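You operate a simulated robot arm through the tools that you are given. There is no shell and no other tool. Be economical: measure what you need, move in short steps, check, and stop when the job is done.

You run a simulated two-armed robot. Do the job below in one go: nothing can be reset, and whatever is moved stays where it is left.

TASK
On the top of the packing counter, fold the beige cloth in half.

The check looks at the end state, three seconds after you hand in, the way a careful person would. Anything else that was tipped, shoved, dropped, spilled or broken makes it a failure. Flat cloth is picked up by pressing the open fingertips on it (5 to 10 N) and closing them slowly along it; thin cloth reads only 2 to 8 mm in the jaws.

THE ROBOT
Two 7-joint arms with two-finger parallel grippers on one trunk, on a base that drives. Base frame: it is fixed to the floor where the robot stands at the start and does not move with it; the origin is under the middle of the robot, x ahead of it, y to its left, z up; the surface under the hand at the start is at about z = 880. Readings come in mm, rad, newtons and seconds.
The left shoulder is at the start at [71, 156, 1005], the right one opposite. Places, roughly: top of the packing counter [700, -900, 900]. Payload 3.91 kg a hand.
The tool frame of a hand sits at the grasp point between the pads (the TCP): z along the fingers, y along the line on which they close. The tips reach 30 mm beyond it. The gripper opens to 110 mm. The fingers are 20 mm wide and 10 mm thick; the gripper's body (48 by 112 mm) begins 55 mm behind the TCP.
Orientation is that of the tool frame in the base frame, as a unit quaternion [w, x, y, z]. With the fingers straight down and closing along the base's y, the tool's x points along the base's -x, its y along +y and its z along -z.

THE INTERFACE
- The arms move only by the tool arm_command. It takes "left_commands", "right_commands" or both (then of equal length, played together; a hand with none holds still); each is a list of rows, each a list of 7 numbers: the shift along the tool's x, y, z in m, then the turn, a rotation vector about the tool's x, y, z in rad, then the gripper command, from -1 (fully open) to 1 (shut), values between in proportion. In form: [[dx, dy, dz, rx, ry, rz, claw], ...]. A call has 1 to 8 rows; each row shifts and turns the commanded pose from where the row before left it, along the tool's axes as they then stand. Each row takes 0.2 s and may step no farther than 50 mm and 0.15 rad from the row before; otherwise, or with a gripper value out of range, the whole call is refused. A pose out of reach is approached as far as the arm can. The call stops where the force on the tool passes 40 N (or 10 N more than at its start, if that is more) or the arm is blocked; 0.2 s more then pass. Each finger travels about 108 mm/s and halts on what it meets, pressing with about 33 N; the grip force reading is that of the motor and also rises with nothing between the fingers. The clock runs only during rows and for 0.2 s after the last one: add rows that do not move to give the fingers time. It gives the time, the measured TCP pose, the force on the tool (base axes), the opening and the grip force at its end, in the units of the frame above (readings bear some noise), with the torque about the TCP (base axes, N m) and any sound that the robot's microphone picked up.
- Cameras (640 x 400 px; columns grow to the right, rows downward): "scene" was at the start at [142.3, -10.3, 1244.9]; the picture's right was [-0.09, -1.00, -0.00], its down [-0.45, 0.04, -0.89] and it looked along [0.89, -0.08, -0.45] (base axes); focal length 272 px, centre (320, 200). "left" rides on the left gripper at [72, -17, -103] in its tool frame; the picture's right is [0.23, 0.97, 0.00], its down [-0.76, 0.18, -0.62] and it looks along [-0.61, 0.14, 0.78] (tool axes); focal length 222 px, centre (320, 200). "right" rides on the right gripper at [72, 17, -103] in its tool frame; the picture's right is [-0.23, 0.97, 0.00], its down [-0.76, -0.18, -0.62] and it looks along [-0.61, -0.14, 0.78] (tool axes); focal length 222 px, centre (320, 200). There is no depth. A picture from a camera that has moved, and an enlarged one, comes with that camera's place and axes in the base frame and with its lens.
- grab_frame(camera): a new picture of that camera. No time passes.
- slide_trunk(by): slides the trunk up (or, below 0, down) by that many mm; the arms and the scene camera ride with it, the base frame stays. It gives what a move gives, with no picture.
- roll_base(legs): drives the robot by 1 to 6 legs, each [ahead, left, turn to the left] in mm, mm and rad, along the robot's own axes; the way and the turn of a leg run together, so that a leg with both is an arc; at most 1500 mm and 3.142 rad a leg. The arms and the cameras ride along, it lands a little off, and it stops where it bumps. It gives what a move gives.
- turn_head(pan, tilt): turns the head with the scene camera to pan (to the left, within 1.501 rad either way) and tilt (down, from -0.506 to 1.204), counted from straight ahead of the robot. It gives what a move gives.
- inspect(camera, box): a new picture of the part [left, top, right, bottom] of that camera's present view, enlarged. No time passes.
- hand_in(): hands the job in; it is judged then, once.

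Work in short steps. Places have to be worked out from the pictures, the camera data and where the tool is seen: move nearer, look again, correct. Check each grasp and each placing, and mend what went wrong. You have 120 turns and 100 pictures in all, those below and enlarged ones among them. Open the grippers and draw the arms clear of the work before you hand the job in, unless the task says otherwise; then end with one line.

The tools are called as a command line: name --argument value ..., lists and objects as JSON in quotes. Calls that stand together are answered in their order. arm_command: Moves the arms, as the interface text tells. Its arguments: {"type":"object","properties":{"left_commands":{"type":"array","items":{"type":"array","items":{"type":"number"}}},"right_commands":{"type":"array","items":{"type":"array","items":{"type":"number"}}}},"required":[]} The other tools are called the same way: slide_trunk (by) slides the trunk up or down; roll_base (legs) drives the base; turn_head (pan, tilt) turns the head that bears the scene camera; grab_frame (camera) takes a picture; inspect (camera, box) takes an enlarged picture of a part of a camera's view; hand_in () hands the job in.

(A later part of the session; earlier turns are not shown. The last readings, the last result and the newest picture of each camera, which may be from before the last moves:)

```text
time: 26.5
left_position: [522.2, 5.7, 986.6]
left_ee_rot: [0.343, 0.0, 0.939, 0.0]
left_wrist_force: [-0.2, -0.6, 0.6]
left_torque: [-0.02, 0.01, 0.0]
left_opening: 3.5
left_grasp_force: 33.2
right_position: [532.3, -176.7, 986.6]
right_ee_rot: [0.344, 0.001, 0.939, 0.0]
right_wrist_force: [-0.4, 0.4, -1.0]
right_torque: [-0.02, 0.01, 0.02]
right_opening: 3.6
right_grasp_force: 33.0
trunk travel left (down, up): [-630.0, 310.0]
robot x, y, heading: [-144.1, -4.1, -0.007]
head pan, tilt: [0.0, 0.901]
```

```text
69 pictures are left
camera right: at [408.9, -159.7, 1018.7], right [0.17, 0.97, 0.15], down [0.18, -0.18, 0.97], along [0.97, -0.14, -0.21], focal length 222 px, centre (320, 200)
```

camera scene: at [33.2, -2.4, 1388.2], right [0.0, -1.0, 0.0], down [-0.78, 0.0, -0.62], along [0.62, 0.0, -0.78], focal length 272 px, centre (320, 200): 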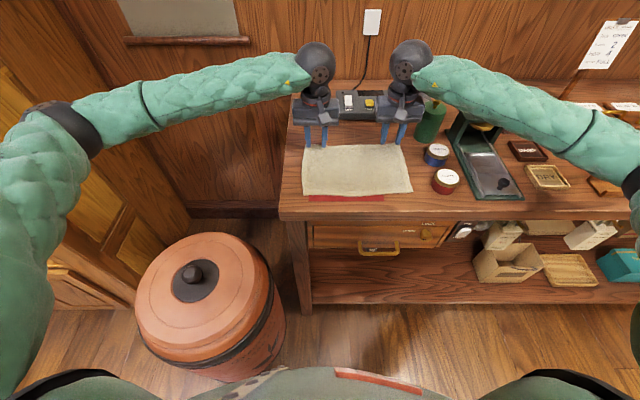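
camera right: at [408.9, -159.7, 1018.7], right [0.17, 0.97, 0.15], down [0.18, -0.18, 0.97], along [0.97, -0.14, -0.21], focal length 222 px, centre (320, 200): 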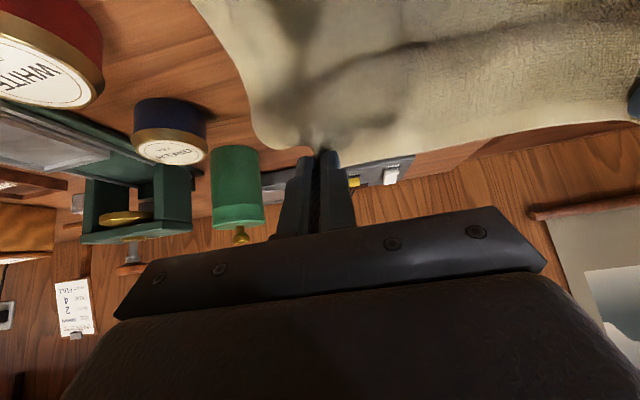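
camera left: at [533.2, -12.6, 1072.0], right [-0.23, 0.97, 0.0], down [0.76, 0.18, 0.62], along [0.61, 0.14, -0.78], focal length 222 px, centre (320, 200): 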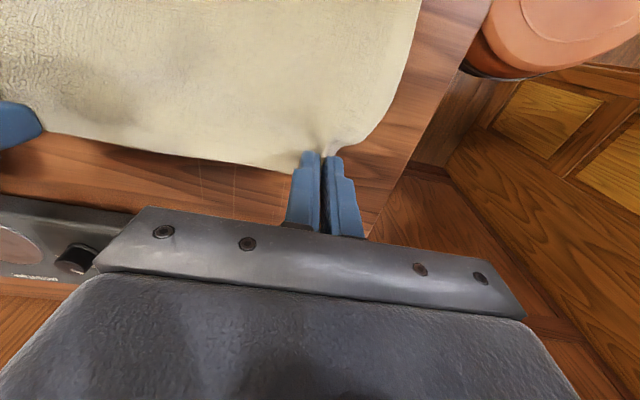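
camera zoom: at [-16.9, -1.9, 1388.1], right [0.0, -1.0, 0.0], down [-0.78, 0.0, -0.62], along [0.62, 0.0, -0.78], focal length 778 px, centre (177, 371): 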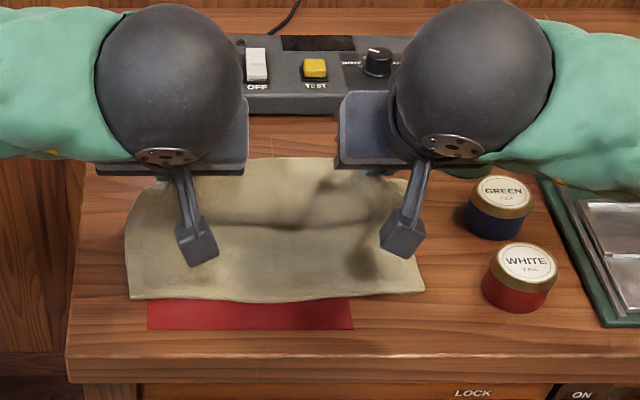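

The cloth now hangs from the grips, with the far half rising out of a valley line and no forces building. I'll continue along the arc toward me and down.

arm_command --left_commands '[[0.0126, 0, -0.0067, 0, 0, 0, 1], [0.0146, 0, -0.0044, 0, 0, 0, 1], [0.0156, 0, -0.0001, 0, 0, 0, 1], [0, 0, 0, 0, 0, 0, 1]]' --right_commands '[[0.0126, 0, -0.0067, 0, 0, 0, 1], [0.0146, 0, -0.0044, 0, 0, 0, 1], [0.0156, 0, -0.0001, 0, 0, 0, 1], [0, 0, 0, 0, 0, 0, 1]]'

inspect --camera "scene" --box '[270, 70, 470, 210]'

grab_frame --camera "right"

grab_frame --camera "left"

```text
time: 27.5
left_position: [481.0, 4.7, 967.7]
left_ee_rot: [0.343, 0.0, 0.939, 0.0]
left_wrist_force: [-0.1, -1.1, 0.2]
left_torque: [-0.01, -0.03, 0.02]
left_opening: 3.5
left_grasp_force: 32.5
right_position: [489.3, -177.2, 966.8]
right_ee_rot: [0.343, 0.0, 0.939, 0.0]
right_wrist_force: [-0.2, 1.3, -0.1]
right_torque: [-0.04, 0.0, 0.09]
right_opening: 3.5
right_grasp_force: 33.2
trunk travel left (down, up): [-630.0, 310.0]
robot x, y, heading: [-145.2, 2.0, -0.001]
head pan, tilt: [0.0, 0.901]
```

```text
2.86 times, centred on (370, 140) of scene
camera zoom: at [-17.2, -2.0, 1388.1], right [0.0, -1.0, 0.0], down [-0.78, 0.0, -0.62], along [0.62, 0.0, -0.78], focal length 778 px, centre (177, 371)
```

zoom: 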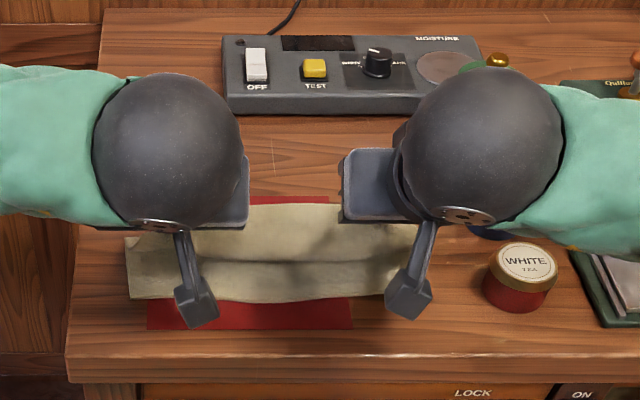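

```text
67 pictures are left
camera right: at [368.3, -160.6, 999.6], right [0.17, 0.97, 0.15], down [0.18, -0.18, 0.97], along [0.97, -0.14, -0.21], focal length 222 px, centre (320, 200)
```

right: 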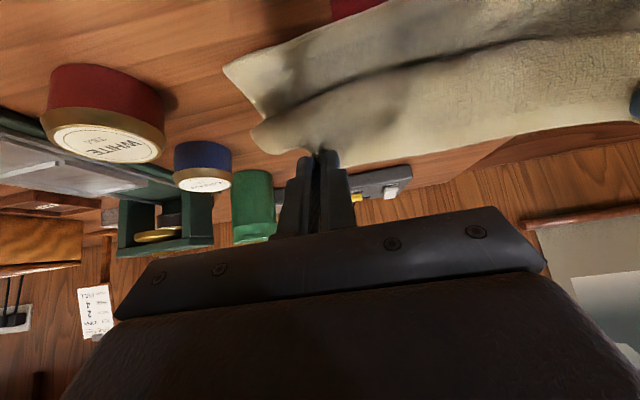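

```text
66 pictures are left
camera left: at [358.1, -12.0, 1001.4], right [-0.17, 0.97, -0.15], down [0.18, 0.18, 0.97], along [0.97, 0.14, -0.21], focal length 222 px, centre (320, 200)
```

left: 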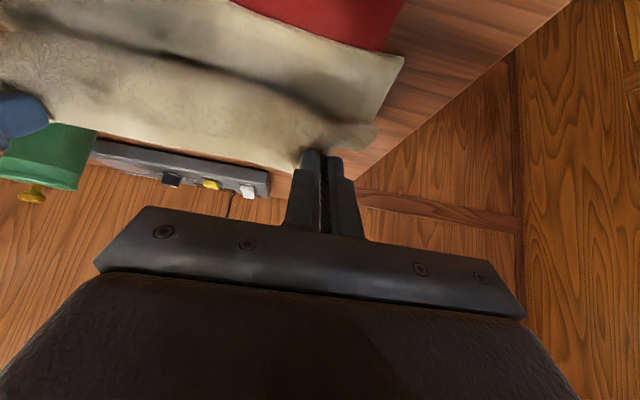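

The cloth leaves the grips toward me in a lip before turning under, so the edge isn't flipped yet. I'll tilt the fingers further and draw back and down to pull that lip straight.

arm_command --left_commands '[[0.0131, 0, -0.004, 0, -0.12, 0, 1], [0.0135, 0, -0.0052, 0, -0.1, 0, 1], [0.0136, 0, -0.0063, 0, -0.08, 0, 1], [0, 0, 0, 0, 0, 0, 1]]' --right_commands '[[0.0131, 0, -0.004, 0, -0.12, 0, 1], [0.0135, 0, -0.0052, 0, -0.1, 0, 1], [0.0136, 0, -0.0063, 0, -0.08, 0, 1], [0, 0, 0, 0, 0, 0, 1]]'

inspect --camera "scene" --box '[270, 70, 470, 210]'

grab_frame --camera "right"

grab_frame --camera "left"

```text
time: 28.5
left_position: [442.8, 5.7, 946.1]
left_ee_rot: [0.478, 0.0, 0.878, 0.0]
left_wrist_force: [1.1, -0.3, 0.1]
left_torque: [0.0, -0.01, -0.03]
left_opening: 3.7
left_grasp_force: 33.1
right_position: [458.3, -176.5, 950.8]
right_ee_rot: [0.462, 0.001, 0.887, 0.0]
right_wrist_force: [0.4, 0.2, -0.2]
right_torque: [-0.05, 0.03, 0.02]
right_opening: 3.7
right_grasp_force: 32.8
right hand out of reach, approached as far as the arm can: row 3
trunk travel left (down, up): [-630.0, 310.0]
robot x, y, heading: [-144.1, -1.9, -0.003]
head pan, tilt: [0.0, 0.901]
```

```text
2.86 times, centred on (370, 140) of scene
camera zoom: at [-17.2, -2.4, 1388.1], right [0.0, -1.0, 0.0], down [-0.78, 0.0, -0.62], along [0.62, 0.0, -0.78], focal length 778 px, centre (177, 371)
```

zoom: 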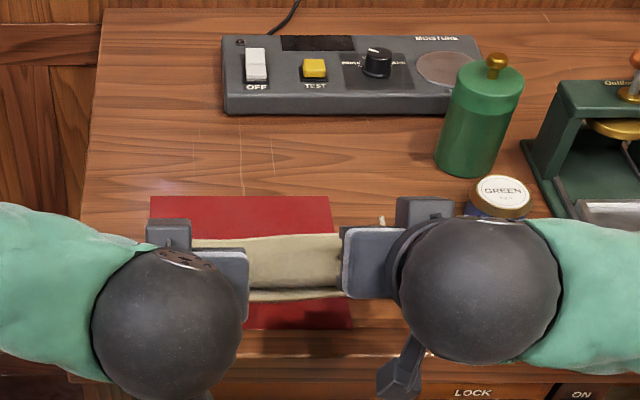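

```text
64 pictures are left
camera right: at [331.9, -159.4, 952.1], right [0.13, 0.97, 0.19], down [-0.07, -0.18, 0.98], along [0.99, -0.14, 0.05], focal length 222 px, centre (320, 200)
```

right: 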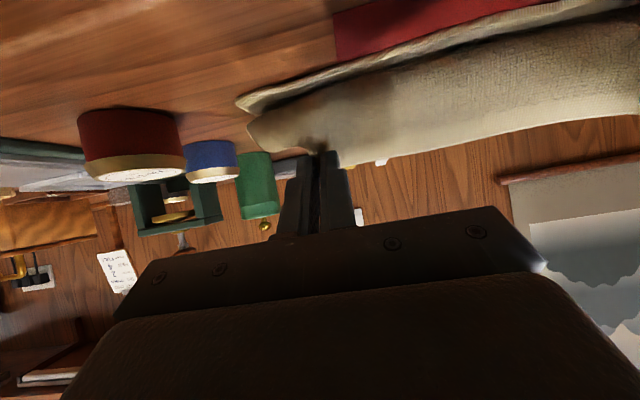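

```text
63 pictures are left
camera left: at [315.9, -11.9, 942.9], right [-0.12, 0.97, -0.19], down [-0.11, 0.18, 0.98], along [0.99, 0.14, 0.09], focal length 222 px, centre (320, 200)
```

left: 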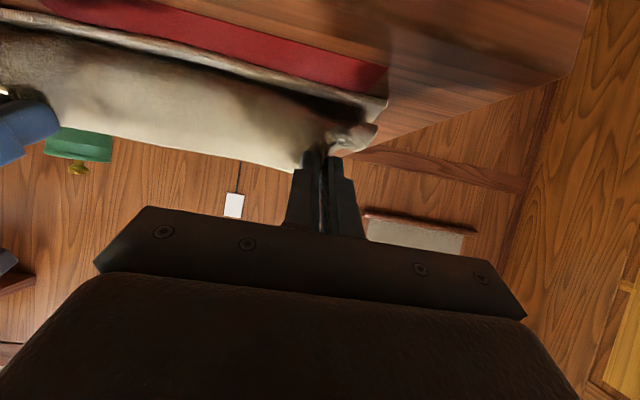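

The right arm is at its reach limit and the lip is still there. Driving the base back 25 mm should pull the edge out taut toward me and flip it. Afterwards I'll lower and push forward to align.

roll_base --legs '[[-25, 0, 0]]'

inspect --camera "scene" --box '[270, 70, 470, 210]'

grab_frame --camera "right"

grab_frame --camera "left"

```text
time: 29.3
left_position: [417.0, 5.9, 948.1]
left_ee_rot: [0.48, 0.0, 0.877, 0.0]
left_wrist_force: [-0.2, -0.6, 0.0]
left_torque: [0.03, -0.02, 0.0]
left_opening: 3.6
left_grasp_force: 33.0
right_position: [432.2, -176.5, 950.8]
right_ee_rot: [0.463, 0.0, 0.886, 0.0]
right_wrist_force: [-1.2, 1.1, 0.8]
right_torque: [-0.05, 0.0, 0.0]
right_opening: 3.6
right_grasp_force: 32.7
trunk travel left (down, up): [-630.0, 310.0]
robot x, y, heading: [-165.7, 1.4, 0.002]
head pan, tilt: [0.0, 0.901]
```

```text
2.86 times, centred on (370, 140) of scene
camera zoom: at [-44.3, -2.2, 1388.2], right [0.0, -1.0, 0.0], down [-0.78, 0.0, -0.62], along [0.62, 0.0, -0.78], focal length 778 px, centre (177, 371)
```

zoom: 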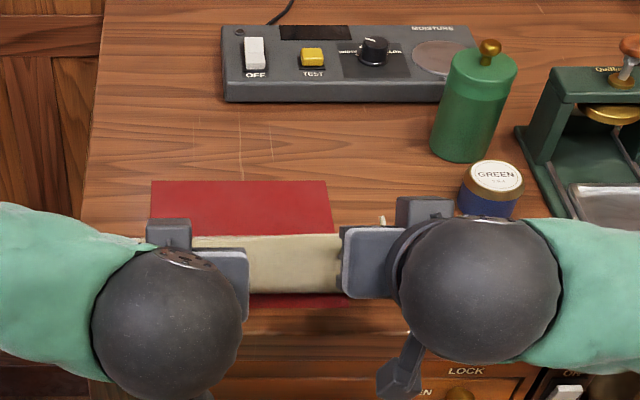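

```text
61 pictures are left
camera right: at [305.6, -159.0, 952.9], right [0.13, 0.97, 0.19], down [-0.08, -0.18, 0.98], along [0.99, -0.14, 0.05], focal length 222 px, centre (320, 200)
```

right: 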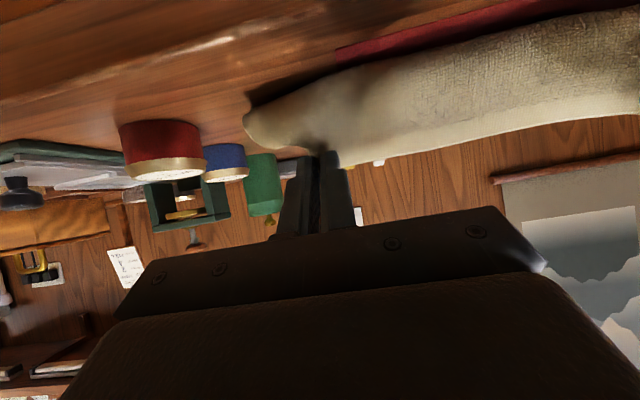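

```text
60 pictures are left
camera left: at [289.4, -11.7, 943.7], right [-0.12, 0.97, -0.19], down [-0.11, 0.18, 0.98], along [0.99, 0.14, 0.09], focal length 222 px, centre (320, 200)
```

left: 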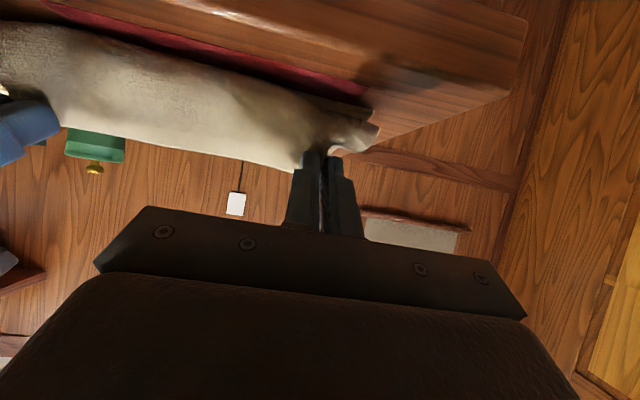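

The fold crease has crept nearer than mid-cloth and the edge still hasn't flipped. The fingers must end up pointing nearly horizontally. I'll swing the edge back up and forward first to open the cloth, keeping the grip, then make wrist room with the base and refold.

arm_command --left_commands '[[-0.018, 0, 0.0003, 0, 0, 0, 1], [-0.018, 0, 0.0003, 0, 0, 0, 1], [-0.0135, 0, 0.021, 0, 0, 0, 1], [-0.0135, 0, 0.021, 0, 0, 0, 1], [-0.0135, 0, 0.021, 0, 0, 0, 1], [-0.0135, 0, 0.021, 0, 0, 0, 1], [0, 0, 0, 0, 0, 0, 1]]' --right_commands '[[-0.018, 0, 0.0003, 0, 0, 0, 1], [-0.018, 0, 0.0003, 0, 0, 0, 1], [-0.0135, 0, 0.021, 0, 0, 0, 1], [-0.0135, 0, 0.021, 0, 0, 0, 1], [-0.0135, 0, 0.021, 0, 0, 0, 1], [-0.0135, 0, 0.021, 0, 0, 0, 1], [0, 0, 0, 0, 0, 0, 1]]'

inspect --camera "scene" --box '[270, 50, 470, 190]'

grab_frame --camera "right"

```text
time: 30.9
left_position: [537.1, 5.3, 976.1]
left_ee_rot: [0.48, 0.0, 0.877, 0.0]
left_wrist_force: [0.1, -0.3, 0.8]
left_torque: [-0.01, -0.02, -0.01]
left_opening: 3.5
left_grasp_force: 33.1
right_position: [555.0, -176.9, 977.9]
right_ee_rot: [0.462, 0.0, 0.887, 0.0]
right_wrist_force: [-0.5, -0.3, -1.0]
right_torque: [-0.05, 0.01, -0.02]
right_opening: 3.4
right_grasp_force: 33.0
trunk travel left (down, up): [-630.0, 310.0]
robot x, y, heading: [-173.4, 0.2, -0.001]
head pan, tilt: [0.0, 0.901]
```

```text
2.86 times, centred on (370, 120) of scene
camera zoom: at [-43.0, -2.3, 1388.2], right [0.0, -1.0, 0.0], down [-0.78, 0.0, -0.62], along [0.62, 0.0, -0.78], focal length 778 px, centre (177, 429)
```

zoom: 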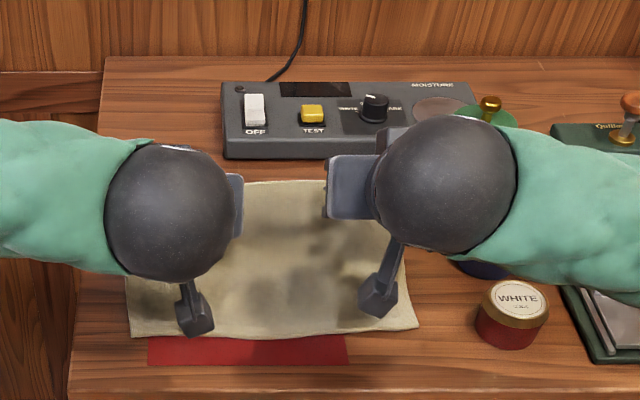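

```text
58 pictures are left
camera right: at [427.6, -158.7, 978.5], right [0.13, 0.97, 0.19], down [-0.07, -0.18, 0.98], along [0.99, -0.14, 0.05], focal length 222 px, centre (320, 200)
```

right: 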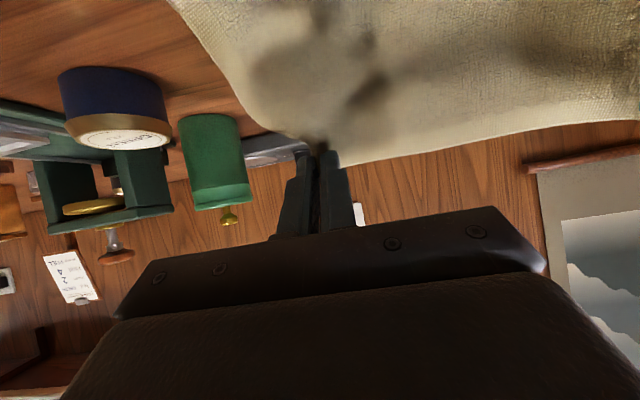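

The cloth opened cleanly again, with its near edge still at x≈462–474. Next I make wrist room: arms forward and slightly lower, then base back, keeping the cloth slack.

arm_command --left_commands '[[-0.0032, 0, 0.0217, 0, 0, 0, 1], [-0.0032, 0, 0.0217, 0, 0, 0, 1], [0, 0, 0, 0, 0, 0, 1]]' --right_commands '[[0.0, 0, 0.0167, 0, -0.04, 0, 1], [-0.0032, 0, 0.0217, 0, 0, 0, 1], [0, 0, 0, 0, 0, 0, 1]]'

roll_base --legs '[[-60, 0, 0]]'

inspect --camera "scene" --box '[270, 50, 470, 190]'

```text
time: 31.7
left_position: [578.5, 5.6, 957.5]
left_ee_rot: [0.48, 0.002, 0.877, -0.002]
left_wrist_force: [0.3, 0.2, -0.1]
left_torque: [-0.02, 0.01, -0.03]
left_opening: 3.5
left_grasp_force: 33.1
right_position: [587.6, -176.3, 959.4]
right_ee_rot: [0.479, 0.002, 0.878, -0.001]
right_wrist_force: [0.0, 0.2, 0.1]
right_torque: [-0.05, 0.02, 0.0]
right_opening: 3.4
right_grasp_force: 32.4
trunk travel left (down, up): [-630.0, 310.0]
robot x, y, heading: [-168.3, -0.7, -0.005]
head pan, tilt: [0.0, 0.901]
```

```text
time: 32.6
left_position: [515.2, 6.3, 959.6]
left_ee_rot: [0.481, 0.001, 0.877, -0.002]
left_wrist_force: [-0.8, 0.1, 0.6]
left_torque: [0.05, 0.02, -0.01]
left_opening: 3.7
left_grasp_force: 32.9
right_position: [527.2, -174.7, 961.8]
right_ee_rot: [0.48, 0.0, 0.877, 0.0]
right_wrist_force: [-0.7, -0.8, 0.2]
right_torque: [-0.08, 0.0, -0.03]
right_opening: 3.4
right_grasp_force: 32.8
trunk travel left (down, up): [-630.0, 310.0]
robot x, y, heading: [-228.0, -0.5, -0.003]
head pan, tilt: [0.0, 0.901]
```

```text
2.86 times, centred on (370, 120) of scene
camera zoom: at [-105.0, -2.1, 1388.5], right [0.0, -1.0, 0.0], down [-0.78, 0.0, -0.62], along [0.62, 0.0, -0.78], focal length 778 px, centre (177, 429)
```

zoom: 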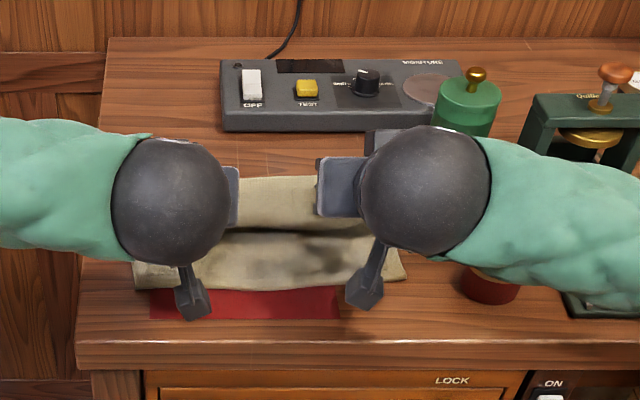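

Good so far. I repeat once more: arms forward 60, base back 60.

arm_command --left_commands '[[-0.0162, 0, 0.0252, 0, 0, 0, 1], [-0.0162, 0, 0.0252, 0, 0, 0, 1], [0, 0, 0, 0, 0, 0, 1]]' --right_commands '[[-0.0162, 0, 0.0252, 0, 0, 0, 1], [-0.0162, 0, 0.0252, 0, 0, 0, 1], [0, 0, 0, 0, 0, 0, 1]]'

roll_base --legs '[[-60, 0, 0]]'

inspect --camera "scene" --box '[270, 30, 470, 170]'

grab_frame --camera "left"

```text
time: 33.4
left_position: [581.7, 4.9, 956.3]
left_ee_rot: [0.479, 0.001, 0.878, -0.001]
left_wrist_force: [-0.4, -0.8, 0.0]
left_torque: [0.01, 0.01, -0.01]
left_opening: 3.6
left_grasp_force: 33.0
right_position: [588.1, -175.4, 958.2]
right_ee_rot: [0.479, 0.0, 0.878, 0.0]
right_wrist_force: [-1.0, -0.1, -0.3]
right_torque: [-0.05, 0.04, 0.03]
right_opening: 3.5
right_grasp_force: 32.3
trunk travel left (down, up): [-630.0, 310.0]
robot x, y, heading: [-225.8, 0.8, 0.002]
head pan, tilt: [0.0, 0.901]
```

```text
time: 34.4
left_position: [519.7, 4.7, 959.0]
left_ee_rot: [0.48, 0.0, 0.877, 0.0]
left_wrist_force: [-0.5, 0.4, 0.1]
left_torque: [-0.02, 0.02, -0.02]
left_opening: 3.3
left_grasp_force: 32.8
right_position: [525.5, -175.1, 960.7]
right_ee_rot: [0.481, 0.0, 0.877, 0.0]
right_wrist_force: [-0.9, -0.3, -0.2]
right_torque: [-0.07, 0.0, -0.03]
right_opening: 3.6
right_grasp_force: 33.5
trunk travel left (down, up): [-630.0, 310.0]
robot x, y, heading: [-289.2, -3.1, -0.003]
head pan, tilt: [0.0, 0.901]
```

```text
2.86 times, centred on (370, 100) of scene
camera zoom: at [-165.8, -2.2, 1388.5], right [0.0, -1.0, 0.0], down [-0.78, 0.0, -0.62], along [0.62, 0.0, -0.78], focal length 778 px, centre (177, 486)
```

zoom: 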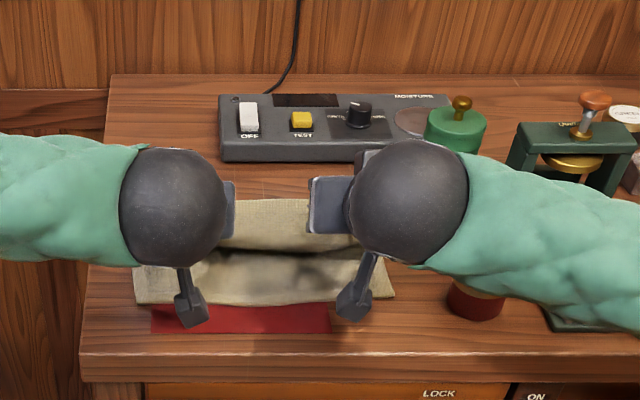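

```text
55 pictures are left
camera left: at [391.0, -11.2, 955.0], right [-0.12, 0.97, -0.19], down [-0.12, 0.18, 0.98], along [0.99, 0.14, 0.09], focal length 222 px, centre (320, 200)
```

left: 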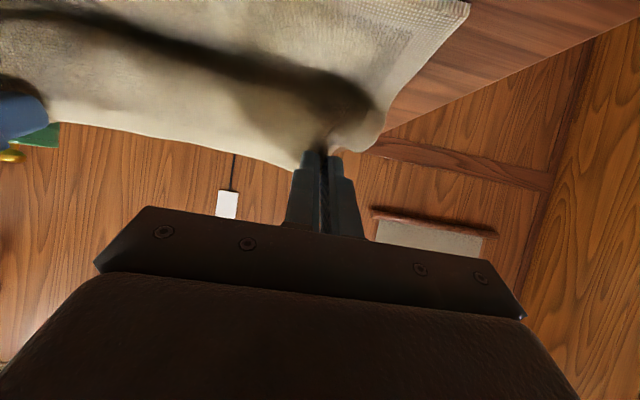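

There's now enough reach, and the near edge is at x≈468–480. I'll tilt the fingers to about 77° while lifting, so the cloth hangs straight down from the grips.

arm_command --left_commands '[[-0.0023, 0, -0.0036, 0, -0.12, 0, 1], [-0.0018, 0, -0.0046, 0, -0.12, 0, 1], [-0.0005, 0, -0.0043, 0, -0.11, 0, 1], [0, 0, 0, 0, 0, 0, 1]]' --right_commands '[[-0.0023, 0, -0.0036, 0, -0.12, 0, 1], [-0.0018, 0, -0.0046, 0, -0.12, 0, 1], [-0.0005, 0, -0.0043, 0, -0.11, 0, 1], [0, 0, 0, 0, 0, 0, 1]]'

inspect --camera "scene" --box '[270, 30, 470, 170]'

grab_frame --camera "left"

```text
time: 35.1
left_position: [485.3, -18.5, 907.0]
left_ee_rot: [0.55, -0.007, 0.835, -0.02]
left_wrist_force: [-3.5, -5.3, 19.0]
left_torque: [0.0, -0.37, -0.08]
left_opening: 3.4
left_grasp_force: 32.3
right_position: [525.3, -179.7, 959.8]
right_ee_rot: [0.505, 0.001, 0.863, 0.0]
right_wrist_force: [-0.4, -0.2, -0.4]
right_torque: [0.0, 0.01, 0.02]
right_opening: 3.6
right_grasp_force: 33.1
right hand out of reach, approached as far as the arm can: row 1, 2, 3
trunk travel left (down, up): [-630.0, 310.0]
robot x, y, heading: [-289.6, 1.5, -0.0]
head pan, tilt: [0.0, 0.901]
stopped in row 3 (left hand): the force on the tool passed its limit at 65 N (the readings are from after the stop); the commanded pose is now the measured one
```

```text
2.86 times, centred on (370, 100) of scene
camera zoom: at [-163.9, -5.8, 1388.4], right [0.0, -1.0, 0.0], down [-0.78, 0.0, -0.62], along [0.62, 0.0, -0.78], focal length 778 px, centre (177, 486)
```

zoom: 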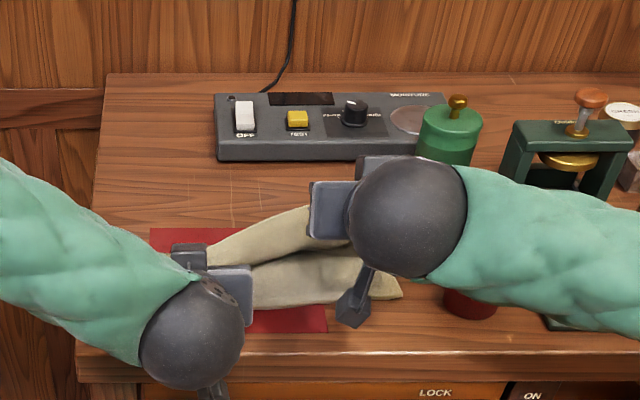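

```text
53 pictures are left
camera left: at [361.0, -35.6, 882.4], right [-0.08, 0.97, -0.25], down [-0.27, 0.22, 0.94], along [0.96, 0.14, 0.24], focal length 222 px, centre (320, 200)
```

left: 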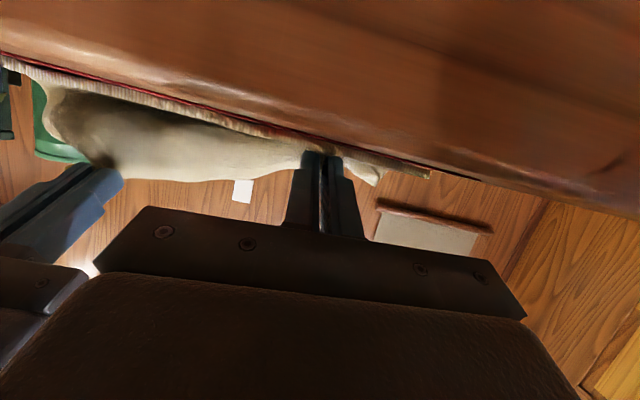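

The left arm hit a wrist limit and swung down against the counter, so a tilt above about 60° isn't reachable. I'll gently raise the left hand and reduce its tilt.

arm_command --left_commands '[[-0.0092, 0, -0.004, 0, 0.05, 0, 1], [-0.0092, 0, -0.004, 0, 0.08, 0, 1], [-0.009, 0.005, -0.005, 0, 0.06, 0, 1], [0, 0, 0, 0, 0, 0, 1]]'

grab_frame --camera "scene"

```text
time: 36.1
left_position: [487.0, -9.6, 933.3]
left_ee_rot: [0.467, -0.006, 0.884, -0.02]
left_wrist_force: [0.1, 0.3, -0.2]
left_torque: [0.01, 0.01, 0.03]
left_opening: 3.6
left_grasp_force: 33.5
right_position: [526.7, -176.6, 959.6]
right_ee_rot: [0.505, 0.0, 0.863, 0.001]
right_wrist_force: [0.1, 0.3, 0.8]
right_torque: [-0.05, 0.01, -0.03]
right_opening: 3.3
right_grasp_force: 33.5
trunk travel left (down, up): [-630.0, 310.0]
robot x, y, heading: [-292.3, -0.2, -0.001]
head pan, tilt: [0.0, 0.901]
```

```text
52 pictures are left
camera scene: at [-162.0, -2.8, 1388.0], right [0.0, -1.0, 0.0], down [-0.78, 0.0, -0.62], along [0.62, 0.0, -0.78], focal length 272 px, centre (320, 200)
```

scene: 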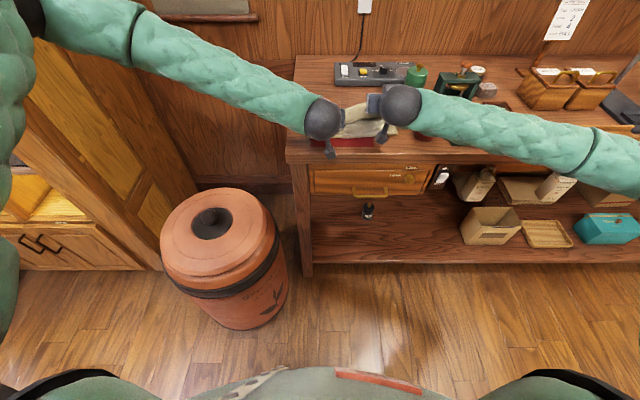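

The left arm recovered with an elbow-up posture and no force. I'll bring the left hand back level with the right one and correct its small twist.

arm_command --left_commands '[[-0.013, 0.005, 0.0036, -0.03, 0, 0.029, 1], [-0.013, 0.005, 0.0036, 0, 0, 0, 1], [-0.013, 0.005, 0.0036, 0, 0, 0, 1], [0, 0, 0, 0, 0, 0, 1]]'

inspect --camera "scene" --box '[270, 30, 470, 170]'

grab_frame --camera "left"

grab_frame --camera "right"

```text
time: 37.1
left_position: [519.4, 5.5, 958.3]
left_ee_rot: [0.467, -0.001, 0.884, 0.0]
left_wrist_force: [0.0, -0.6, 0.3]
left_torque: [-0.02, 0.0, 0.01]
left_opening: 3.9
left_grasp_force: 32.8
right_position: [526.1, -176.0, 960.5]
right_ee_rot: [0.506, 0.001, 0.862, -0.001]
right_wrist_force: [-0.3, 0.4, -0.5]
right_torque: [-0.04, 0.02, 0.03]
right_opening: 3.2
right_grasp_force: 33.2
trunk travel left (down, up): [-630.0, 310.0]
robot x, y, heading: [-287.0, -0.6, 0.002]
head pan, tilt: [0.0, 0.901]
```

```text
2.86 times, centred on (370, 100) of scene
camera zoom: at [-162.3, -2.7, 1388.1], right [0.0, -1.0, 0.0], down [-0.78, 0.0, -0.62], along [0.62, 0.0, -0.78], focal length 778 px, centre (177, 486)
```

zoom: 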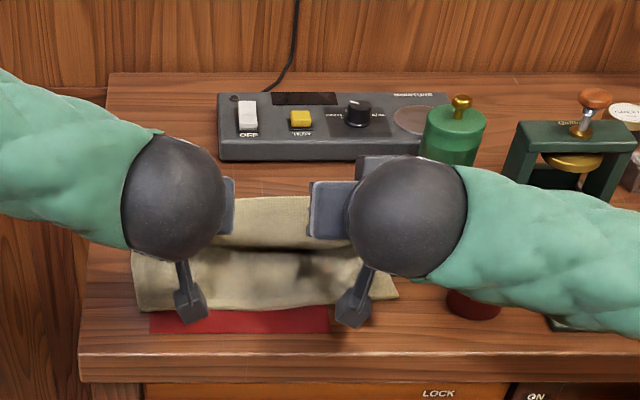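

```text
50 pictures are left
camera left: at [392.1, -11.7, 958.3], right [-0.13, 0.97, -0.19], down [-0.09, 0.18, 0.98], along [0.99, 0.14, 0.06], focal length 222 px, centre (320, 200)
```

left: 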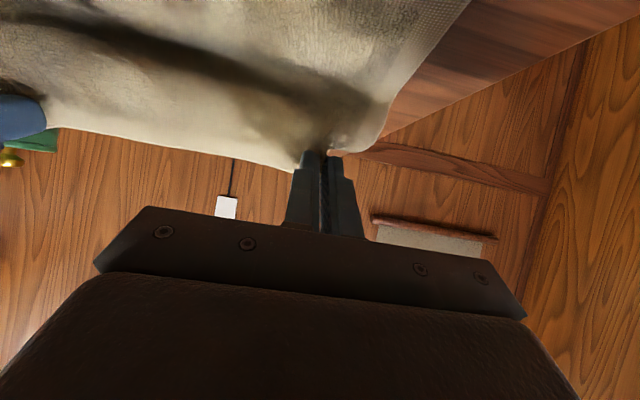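

```text
49 pictures are left
camera right: at [400.3, -158.7, 948.3], right [0.11, 0.97, 0.2], down [-0.17, -0.18, 0.97], along [0.98, -0.14, 0.15], focal length 222 px, centre (320, 200)
```

right: 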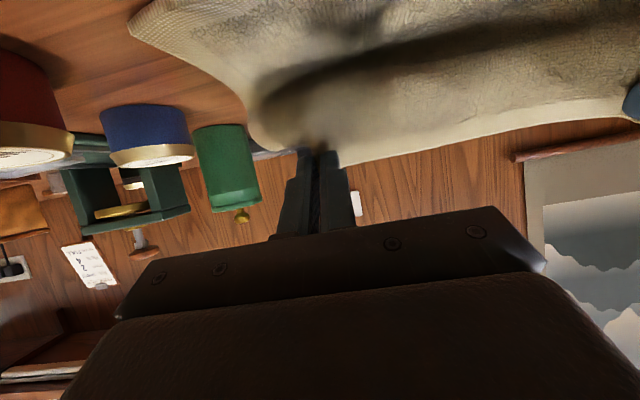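

The left hand is back in place. The lip comes from gripping too much cloth with too little rotation. I'll lay the cloth flat again and regrasp just the hem, with the hands leaning away first so the total turn is larger. First I lower a little and drive the base forward.

arm_command --left_commands '[[0.0084, 0, 0.0055, 0, 0.1, 0, 1], [0.0042, 0, 0.0027, 0, 0.1, 0, 1], [0, 0, 0, 0, 0.1, 0, 1], [0, 0, 0, 0, 0, 0, 1]]' --right_commands '[[0.0084, 0, 0.0055, 0, 0.12, 0, 1], [0.0042, 0, 0.0027, 0, 0.12, 0, 1], [0, 0, 0, 0, 0.12, 0, 1], [0, 0, 0, 0, 0, 0, 1]]'

roll_base --legs '[[85, 0, 0]]'

inspect --camera "scene" --box '[270, 50, 470, 190]'

```text
time: 38.1
left_position: [517.7, 5.9, 946.2]
left_ee_rot: [0.329, 0.001, 0.944, -0.001]
left_wrist_force: [-0.2, -0.2, 0.6]
left_torque: [-0.02, 0.0, 0.01]
left_opening: 3.5
left_grasp_force: 32.7
right_position: [527.2, -175.9, 946.0]
right_ee_rot: [0.342, 0.002, 0.94, -0.001]
right_wrist_force: [0.0, 0.3, 0.5]
right_torque: [-0.04, -0.03, -0.03]
right_opening: 3.7
right_grasp_force: 32.7
trunk travel left (down, up): [-630.0, 310.0]
robot x, y, heading: [-290.7, -1.9, -0.007]
head pan, tilt: [0.0, 0.901]
```

```text
time: 39.2
left_position: [606.1, 7.6, 944.3]
left_ee_rot: [0.328, 0.001, 0.945, -0.002]
left_wrist_force: [0.7, -0.6, -0.3]
left_torque: [0.02, 0.02, 0.02]
left_opening: 3.4
left_grasp_force: 33.2
right_position: [614.9, -175.5, 945.3]
right_ee_rot: [0.342, 0.001, 0.94, 0.0]
right_wrist_force: [1.4, -0.2, -0.5]
right_torque: [-0.03, -0.02, 0.01]
right_opening: 3.6
right_grasp_force: 33.0
trunk travel left (down, up): [-630.0, 310.0]
robot x, y, heading: [-203.7, 1.9, 0.001]
head pan, tilt: [0.0, 0.901]
```

```text
2.86 times, centred on (370, 120) of scene
camera zoom: at [-74.0, -3.0, 1388.0], right [0.0, -1.0, 0.0], down [-0.78, 0.0, -0.62], along [0.62, 0.0, -0.78], focal length 778 px, centre (177, 429)
```

zoom: 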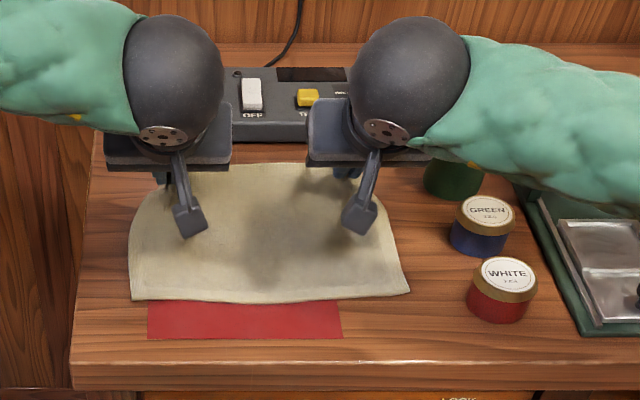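

The cloth is nearly flat again, its near edge at about x 481–491. I'll lay the far edge down by moving forward and down while bringing the fingers back to vertical.

arm_command --left_commands '[[-0.0036, 0, 0.0079, 0, 0.112, 0, 1], [-0.0044, 0, 0.0075, 0, 0.112, 0, 1], [-0.0052, 0, 0.0069, 0, 0.112, 0, 1], [-0.006, 0, 0.0063, 0, 0.112, 0, 1], [-0.0066, 0, 0.0056, 0, 0.112, 0, 1], [-0.0072, 0, 0.0048, 0, 0.11, 0, 1], [0, 0, 0, 0, 0, 0, 1]]' --right_commands '[[-0.0036, 0, 0.0079, 0, 0.1165, 0, 1], [-0.0044, 0, 0.0075, 0, 0.1165, 0, 1], [-0.0052, 0, 0.0069, 0, 0.1165, 0, 1], [-0.006, 0, 0.0063, 0, 0.1165, 0, 1], [-0.0066, 0, 0.0056, 0, 0.1165, 0, 1], [-0.0072, 0, 0.0048, 0, 0.1165, 0, 1], [0, 0, 0, 0, 0, 0, 1]]'

inspect --camera "scene" --box '[270, 50, 470, 190]'

```text
time: 40.8
left_position: [650.2, 5.5, 920.4]
left_ee_rot: [0.001, 0.0, 1.0, -0.001]
left_wrist_force: [0.5, -0.8, 0.6]
left_torque: [-0.04, -0.06, 0.03]
left_opening: 3.6
left_grasp_force: 32.6
right_position: [658.1, -175.9, 921.9]
right_ee_rot: [0.001, 0.001, 1.0, 0.001]
right_wrist_force: [-1.6, 1.2, 0.6]
right_torque: [0.0, -0.02, 0.05]
right_opening: 3.3
right_grasp_force: 33.0
trunk travel left (down, up): [-630.0, 310.0]
robot x, y, heading: [-204.4, -0.7, -0.003]
head pan, tilt: [0.0, 0.901]
```

```text
2.86 times, centred on (370, 120) of scene
camera zoom: at [-76.7, -3.1, 1388.3], right [0.0, -1.0, 0.0], down [-0.78, 0.0, -0.62], along [0.62, 0.0, -0.78], focal length 778 px, centre (177, 429)
```

zoom: 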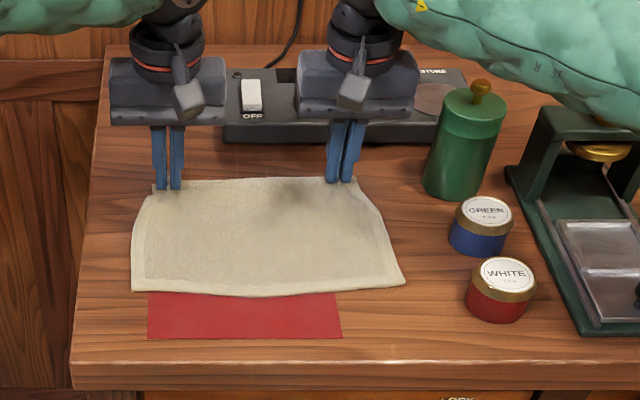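

It lies flat. I'll release slowly, lift, and look at the far edge.

arm_command --left_commands '[[0, 0, 0, 0, 0, 0, 0.8], [0, 0, 0, 0, 0, 0, 0.6], [0, 0, 0, 0, 0, 0, 0.45], [0, 0, -0.02, 0, 0, 0, 0.45], [0, 0, -0.03, 0, 0, 0, 0.45], [0, 0, 0, 0, 0, 0, 0.45]]' --right_commands '[[0, 0, 0, 0, 0, 0, 0.8], [0, 0, 0, 0, 0, 0, 0.6], [0, 0, 0, 0, 0, 0, 0.45], [0, 0, -0.02, 0, 0, 0, 0.45], [0, 0, -0.03, 0, 0, 0, 0.45], [0, 0, 0, 0, 0, 0, 0.45]]'

inspect --camera "scene" --box '[270, 50, 470, 190]'

grab_frame --camera "left"

grab_frame --camera "right"

```text
time: 42.2
left_position: [651.6, 8.1, 970.7]
left_ee_rot: [0.001, 0.0, 1.0, 0.0]
left_wrist_force: [0.4, 0.4, 0.2]
left_torque: [0.0, 0.02, 0.01]
left_opening: 30.3
left_grasp_force: 0.2
right_position: [658.1, -176.4, 973.3]
right_ee_rot: [0.0, 0.001, 1.0, 0.001]
right_wrist_force: [0.7, -0.4, -1.3]
right_torque: [-0.02, 0.0, 0.01]
right_opening: 30.3
right_grasp_force: 0.0
trunk travel left (down, up): [-630.0, 310.0]
robot x, y, heading: [-201.9, 0.1, 0.003]
head pan, tilt: [0.0, 0.901]
```

```text
2.86 times, centred on (370, 120) of scene
camera zoom: at [-74.8, -3.1, 1388.0], right [0.0, -1.0, 0.0], down [-0.78, 0.0, -0.62], along [0.62, 0.0, -0.78], focal length 778 px, centre (177, 429)
```

zoom: 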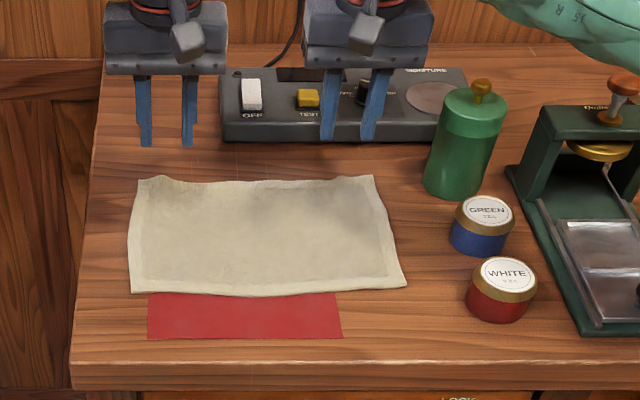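

```text
45 pictures are left
camera left: at [577.4, -8.8, 1074.5], right [-0.23, 0.97, 0.0], down [0.76, 0.18, 0.62], along [0.61, 0.14, -0.78], focal length 222 px, centre (320, 200)
```

left: 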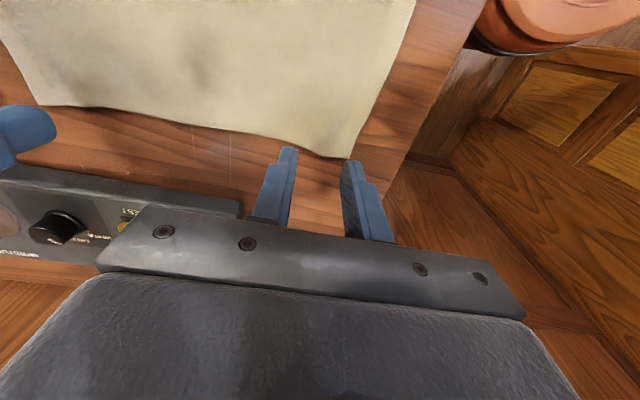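

```text
44 pictures are left
camera right: at [585.6, -158.8, 1077.0], right [0.23, 0.97, 0.0], down [0.76, -0.18, 0.62], along [0.61, -0.14, -0.78], focal length 222 px, centre (320, 200)
```

right: 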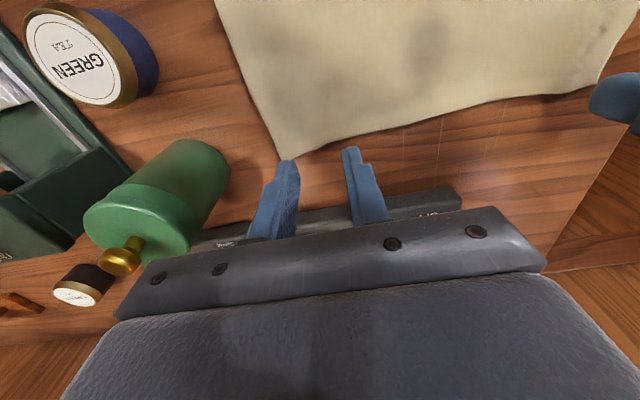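

The cloth relaxed flat again, with its far edge at x≈669/680 and near edge at 490/501. Now I drive 38 mm forward for reach, then lean the hands away (fingers pointing back toward me) above the far hem.

roll_base --legs '[[38, 0, 0]]'

arm_command --left_commands '[[0.02, 0.004, 0, 0, 0.15, 0, 0.455], [0, 0, 0, 0, 0.15, 0, 0.455], [0, 0, 0, 0, 0.15, 0, 0.455], [-0.0113, 0, 0.0234, 0, 0, 0, 0.455], [0, 0, 0, 0, 0, 0, 0.455]]' --right_commands '[[0.018, -0.006, 0, 0, 0.15, 0, 0.455], [0, 0, 0, 0, 0.15, 0, 0.455], [0, 0, 0, 0, 0.15, 0, 0.455], [-0.0113, 0, 0.0234, 0, 0, 0, 0.455], [0, 0, 0, 0, 0, 0, 0.455]]'

inspect --camera "scene" --box '[270, 50, 470, 190]'

grab_frame --camera "left"

grab_frame --camera "right"

```text
time: 43.0
left_position: [684.3, 7.1, 974.7]
left_ee_rot: [0.002, 0.001, 1.0, -0.001]
left_wrist_force: [0.0, -0.7, -0.8]
left_torque: [0.01, -0.01, 0.0]
left_opening: 30.5
left_grasp_force: 0.1
right_position: [691.1, -177.7, 976.3]
right_ee_rot: [0.003, 0.001, 1.0, 0.001]
right_wrist_force: [-0.5, -0.2, 0.4]
right_torque: [-0.02, -0.01, 0.01]
right_opening: 30.2
right_grasp_force: 0.0
trunk travel left (down, up): [-630.0, 310.0]
robot x, y, heading: [-164.7, 0.7, -0.006]
head pan, tilt: [0.0, 0.901]
```

```text
time: 44.2
left_position: [666.8, 12.0, 946.7]
left_ee_rot: [-0.222, 0.001, 0.975, -0.001]
left_wrist_force: [0.4, -0.2, 0.9]
left_torque: [-0.06, -0.02, 0.01]
left_opening: 30.1
left_grasp_force: 0.1
right_position: [677.2, -184.4, 949.6]
right_ee_rot: [-0.222, 0.001, 0.975, -0.001]
right_wrist_force: [0.7, -0.3, -0.7]
right_torque: [-0.02, -0.01, -0.01]
right_opening: 30.1
right_grasp_force: 0.0
trunk travel left (down, up): [-630.0, 310.0]
robot x, y, heading: [-166.6, 4.4, -0.002]
head pan, tilt: [0.0, 0.901]
```

```text
2.86 times, centred on (370, 120) of scene
camera zoom: at [-40.5, -3.2, 1388.1], right [0.0, -1.0, 0.0], down [-0.78, 0.0, -0.62], along [0.62, 0.0, -0.78], focal length 778 px, centre (177, 429)
```

zoom: 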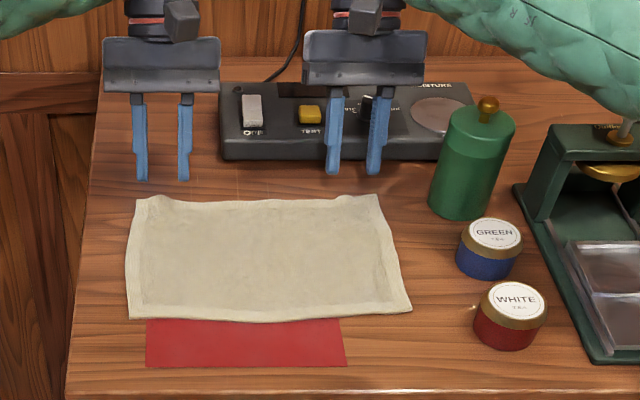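

```text
42 pictures are left
camera left: at [645.3, -5.6, 1071.5], right [-0.2, 0.97, 0.1], down [0.96, 0.18, 0.23], along [0.21, 0.14, -0.97], focal length 222 px, centre (320, 200)
```

left: 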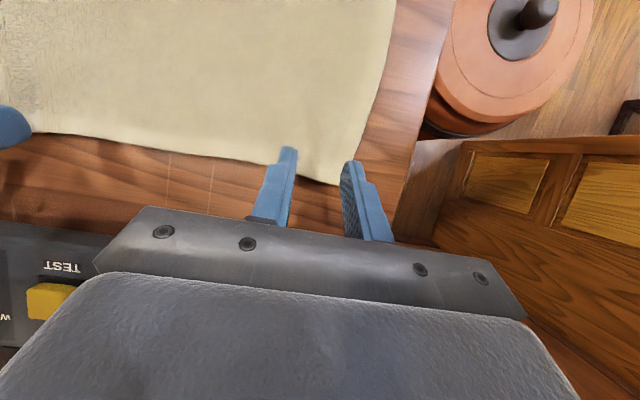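

```text
41 pictures are left
camera right: at [655.8, -166.7, 1073.1], right [0.21, 0.97, -0.1], down [0.96, -0.18, 0.23], along [0.21, -0.14, -0.97], focal length 222 px, centre (320, 200)
```

right: 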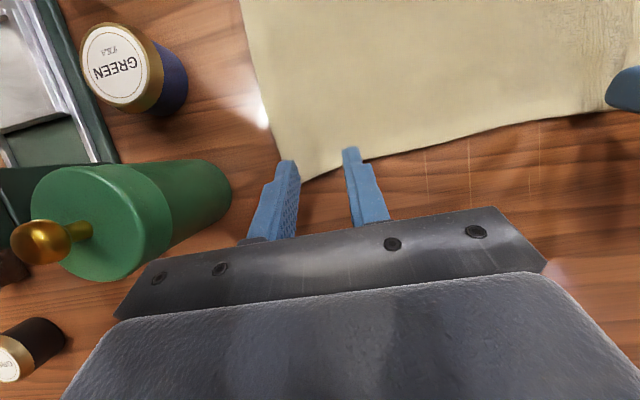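

The hem is in view: the left grasp line is right, and the right hand needs to go 5 mm inward and 5 mm back. I'll descend to just above contact.

arm_command --left_commands '[[-0.0051, 0, 0.012, 0, 0, 0, 0.455], [-0.0052, 0, 0.0119, 0, 0, 0, 0.455], [0, 0, 0, 0, 0, 0, 0.455]]' --right_commands '[[-0.0038, 0.005, 0.0137, 0, 0, 0, 0.455], [-0.0038, 0, 0.0137, 0, 0, 0, 0.455], [0, 0, 0, 0, 0, 0, 0.455]]'

inspect --camera "left" --box '[240, 120, 400, 220]'

inspect --camera "right" --box '[240, 120, 400, 220]'

```text
time: 45.0
left_position: [666.9, 12.6, 919.5]
left_ee_rot: [-0.222, 0.001, 0.975, -0.001]
left_wrist_force: [-1.0, -0.2, 0.7]
left_torque: [-0.02, 0.01, -0.02]
left_opening: 30.3
left_grasp_force: 0.1
right_position: [672.4, -180.2, 918.8]
right_ee_rot: [-0.223, 0.002, 0.975, 0.0]
right_wrist_force: [1.0, -0.2, 0.2]
right_torque: [-0.04, 0.0, -0.01]
right_opening: 30.1
right_grasp_force: 0.1
trunk travel left (down, up): [-630.0, 310.0]
robot x, y, heading: [-163.9, 1.7, -0.003]
head pan, tilt: [0.0, 0.901]
```

```text
4.00 times, centred on (320, 170) of left
camera zoom: at [644.8, -4.8, 1045.4], right [-0.2, 0.97, 0.1], down [0.96, 0.18, 0.23], along [0.21, 0.14, -0.97], focal length 888 px, centre (320, 320)
```

zoom: 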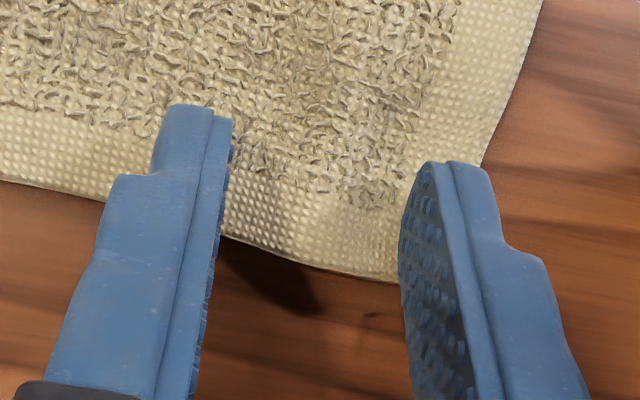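

```text
4.00 times, centred on (320, 170) of right
camera zoom: at [651.1, -162.9, 1044.7], right [0.21, 0.97, -0.1], down [0.96, -0.18, 0.23], along [0.21, -0.14, -0.97], focal length 888 px, centre (320, 320)
```

zoom: 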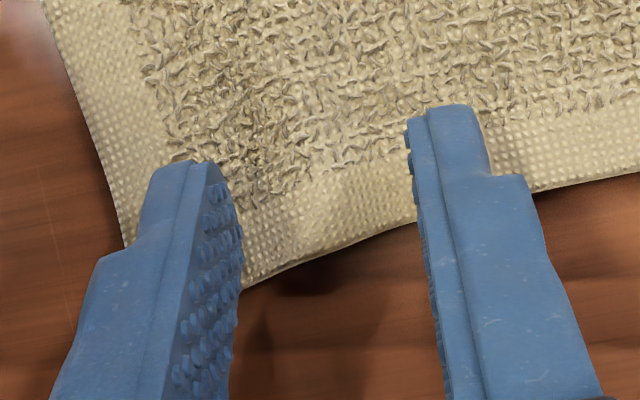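

The fingertips straddle the hem well on both sides. Pressing down in small steps now.

arm_command --left_commands '[[-0.0009, 0, 0.0018, 0, 0, 0, 0.455], [-0.0004, 0, 0.0009, 0, 0, 0, 0.455]]' --right_commands '[[-0.0009, 0, 0.0018, 0, 0, 0, 0.455], [-0.0004, 0, 0.0009, 0, 0, 0, 0.455]]'

arm_command --left_commands '[[-0.0004, 0, 0.0009, 0, 0, 0, 0.455], [-0.0004, 0, 0.0009, 0, 0, 0, 0.455]]' --right_commands '[[-0.0004, 0, 0.0009, 0, 0, 0, 0.455], [-0.0004, 0, 0.0009, 0, 0, 0, 0.455]]'

```text
time: 45.6
left_position: [666.5, 11.5, 916.7]
left_ee_rot: [-0.222, 0.0, 0.975, -0.001]
left_wrist_force: [-0.1, -1.1, 0.8]
left_torque: [0.03, 0.01, -0.02]
left_opening: 30.2
left_grasp_force: 0.0
right_position: [672.3, -178.4, 917.2]
right_ee_rot: [-0.222, 0.002, 0.975, 0.001]
right_wrist_force: [-0.4, 0.1, 0.1]
right_torque: [-0.01, -0.01, -0.01]
right_opening: 30.2
right_grasp_force: 0.1
trunk travel left (down, up): [-630.0, 310.0]
robot x, y, heading: [-166.7, 0.8, -0.005]
head pan, tilt: [0.0, 0.901]
```

```text
time: 46.2
left_position: [665.8, 12.0, 915.4]
left_ee_rot: [-0.221, 0.0, 0.975, -0.001]
left_wrist_force: [1.0, -0.1, 5.2]
left_torque: [0.01, -0.03, 0.01]
left_opening: 30.3
left_grasp_force: 0.1
right_position: [670.2, -178.7, 915.7]
right_ee_rot: [-0.222, 0.002, 0.975, 0.0]
right_wrist_force: [-0.3, -0.1, 1.0]
right_torque: [0.01, 0.0, 0.05]
right_opening: 30.3
right_grasp_force: 0.1
trunk travel left (down, up): [-630.0, 310.0]
robot x, y, heading: [-166.1, 5.3, -0.002]
head pan, tilt: [0.0, 0.901]
```

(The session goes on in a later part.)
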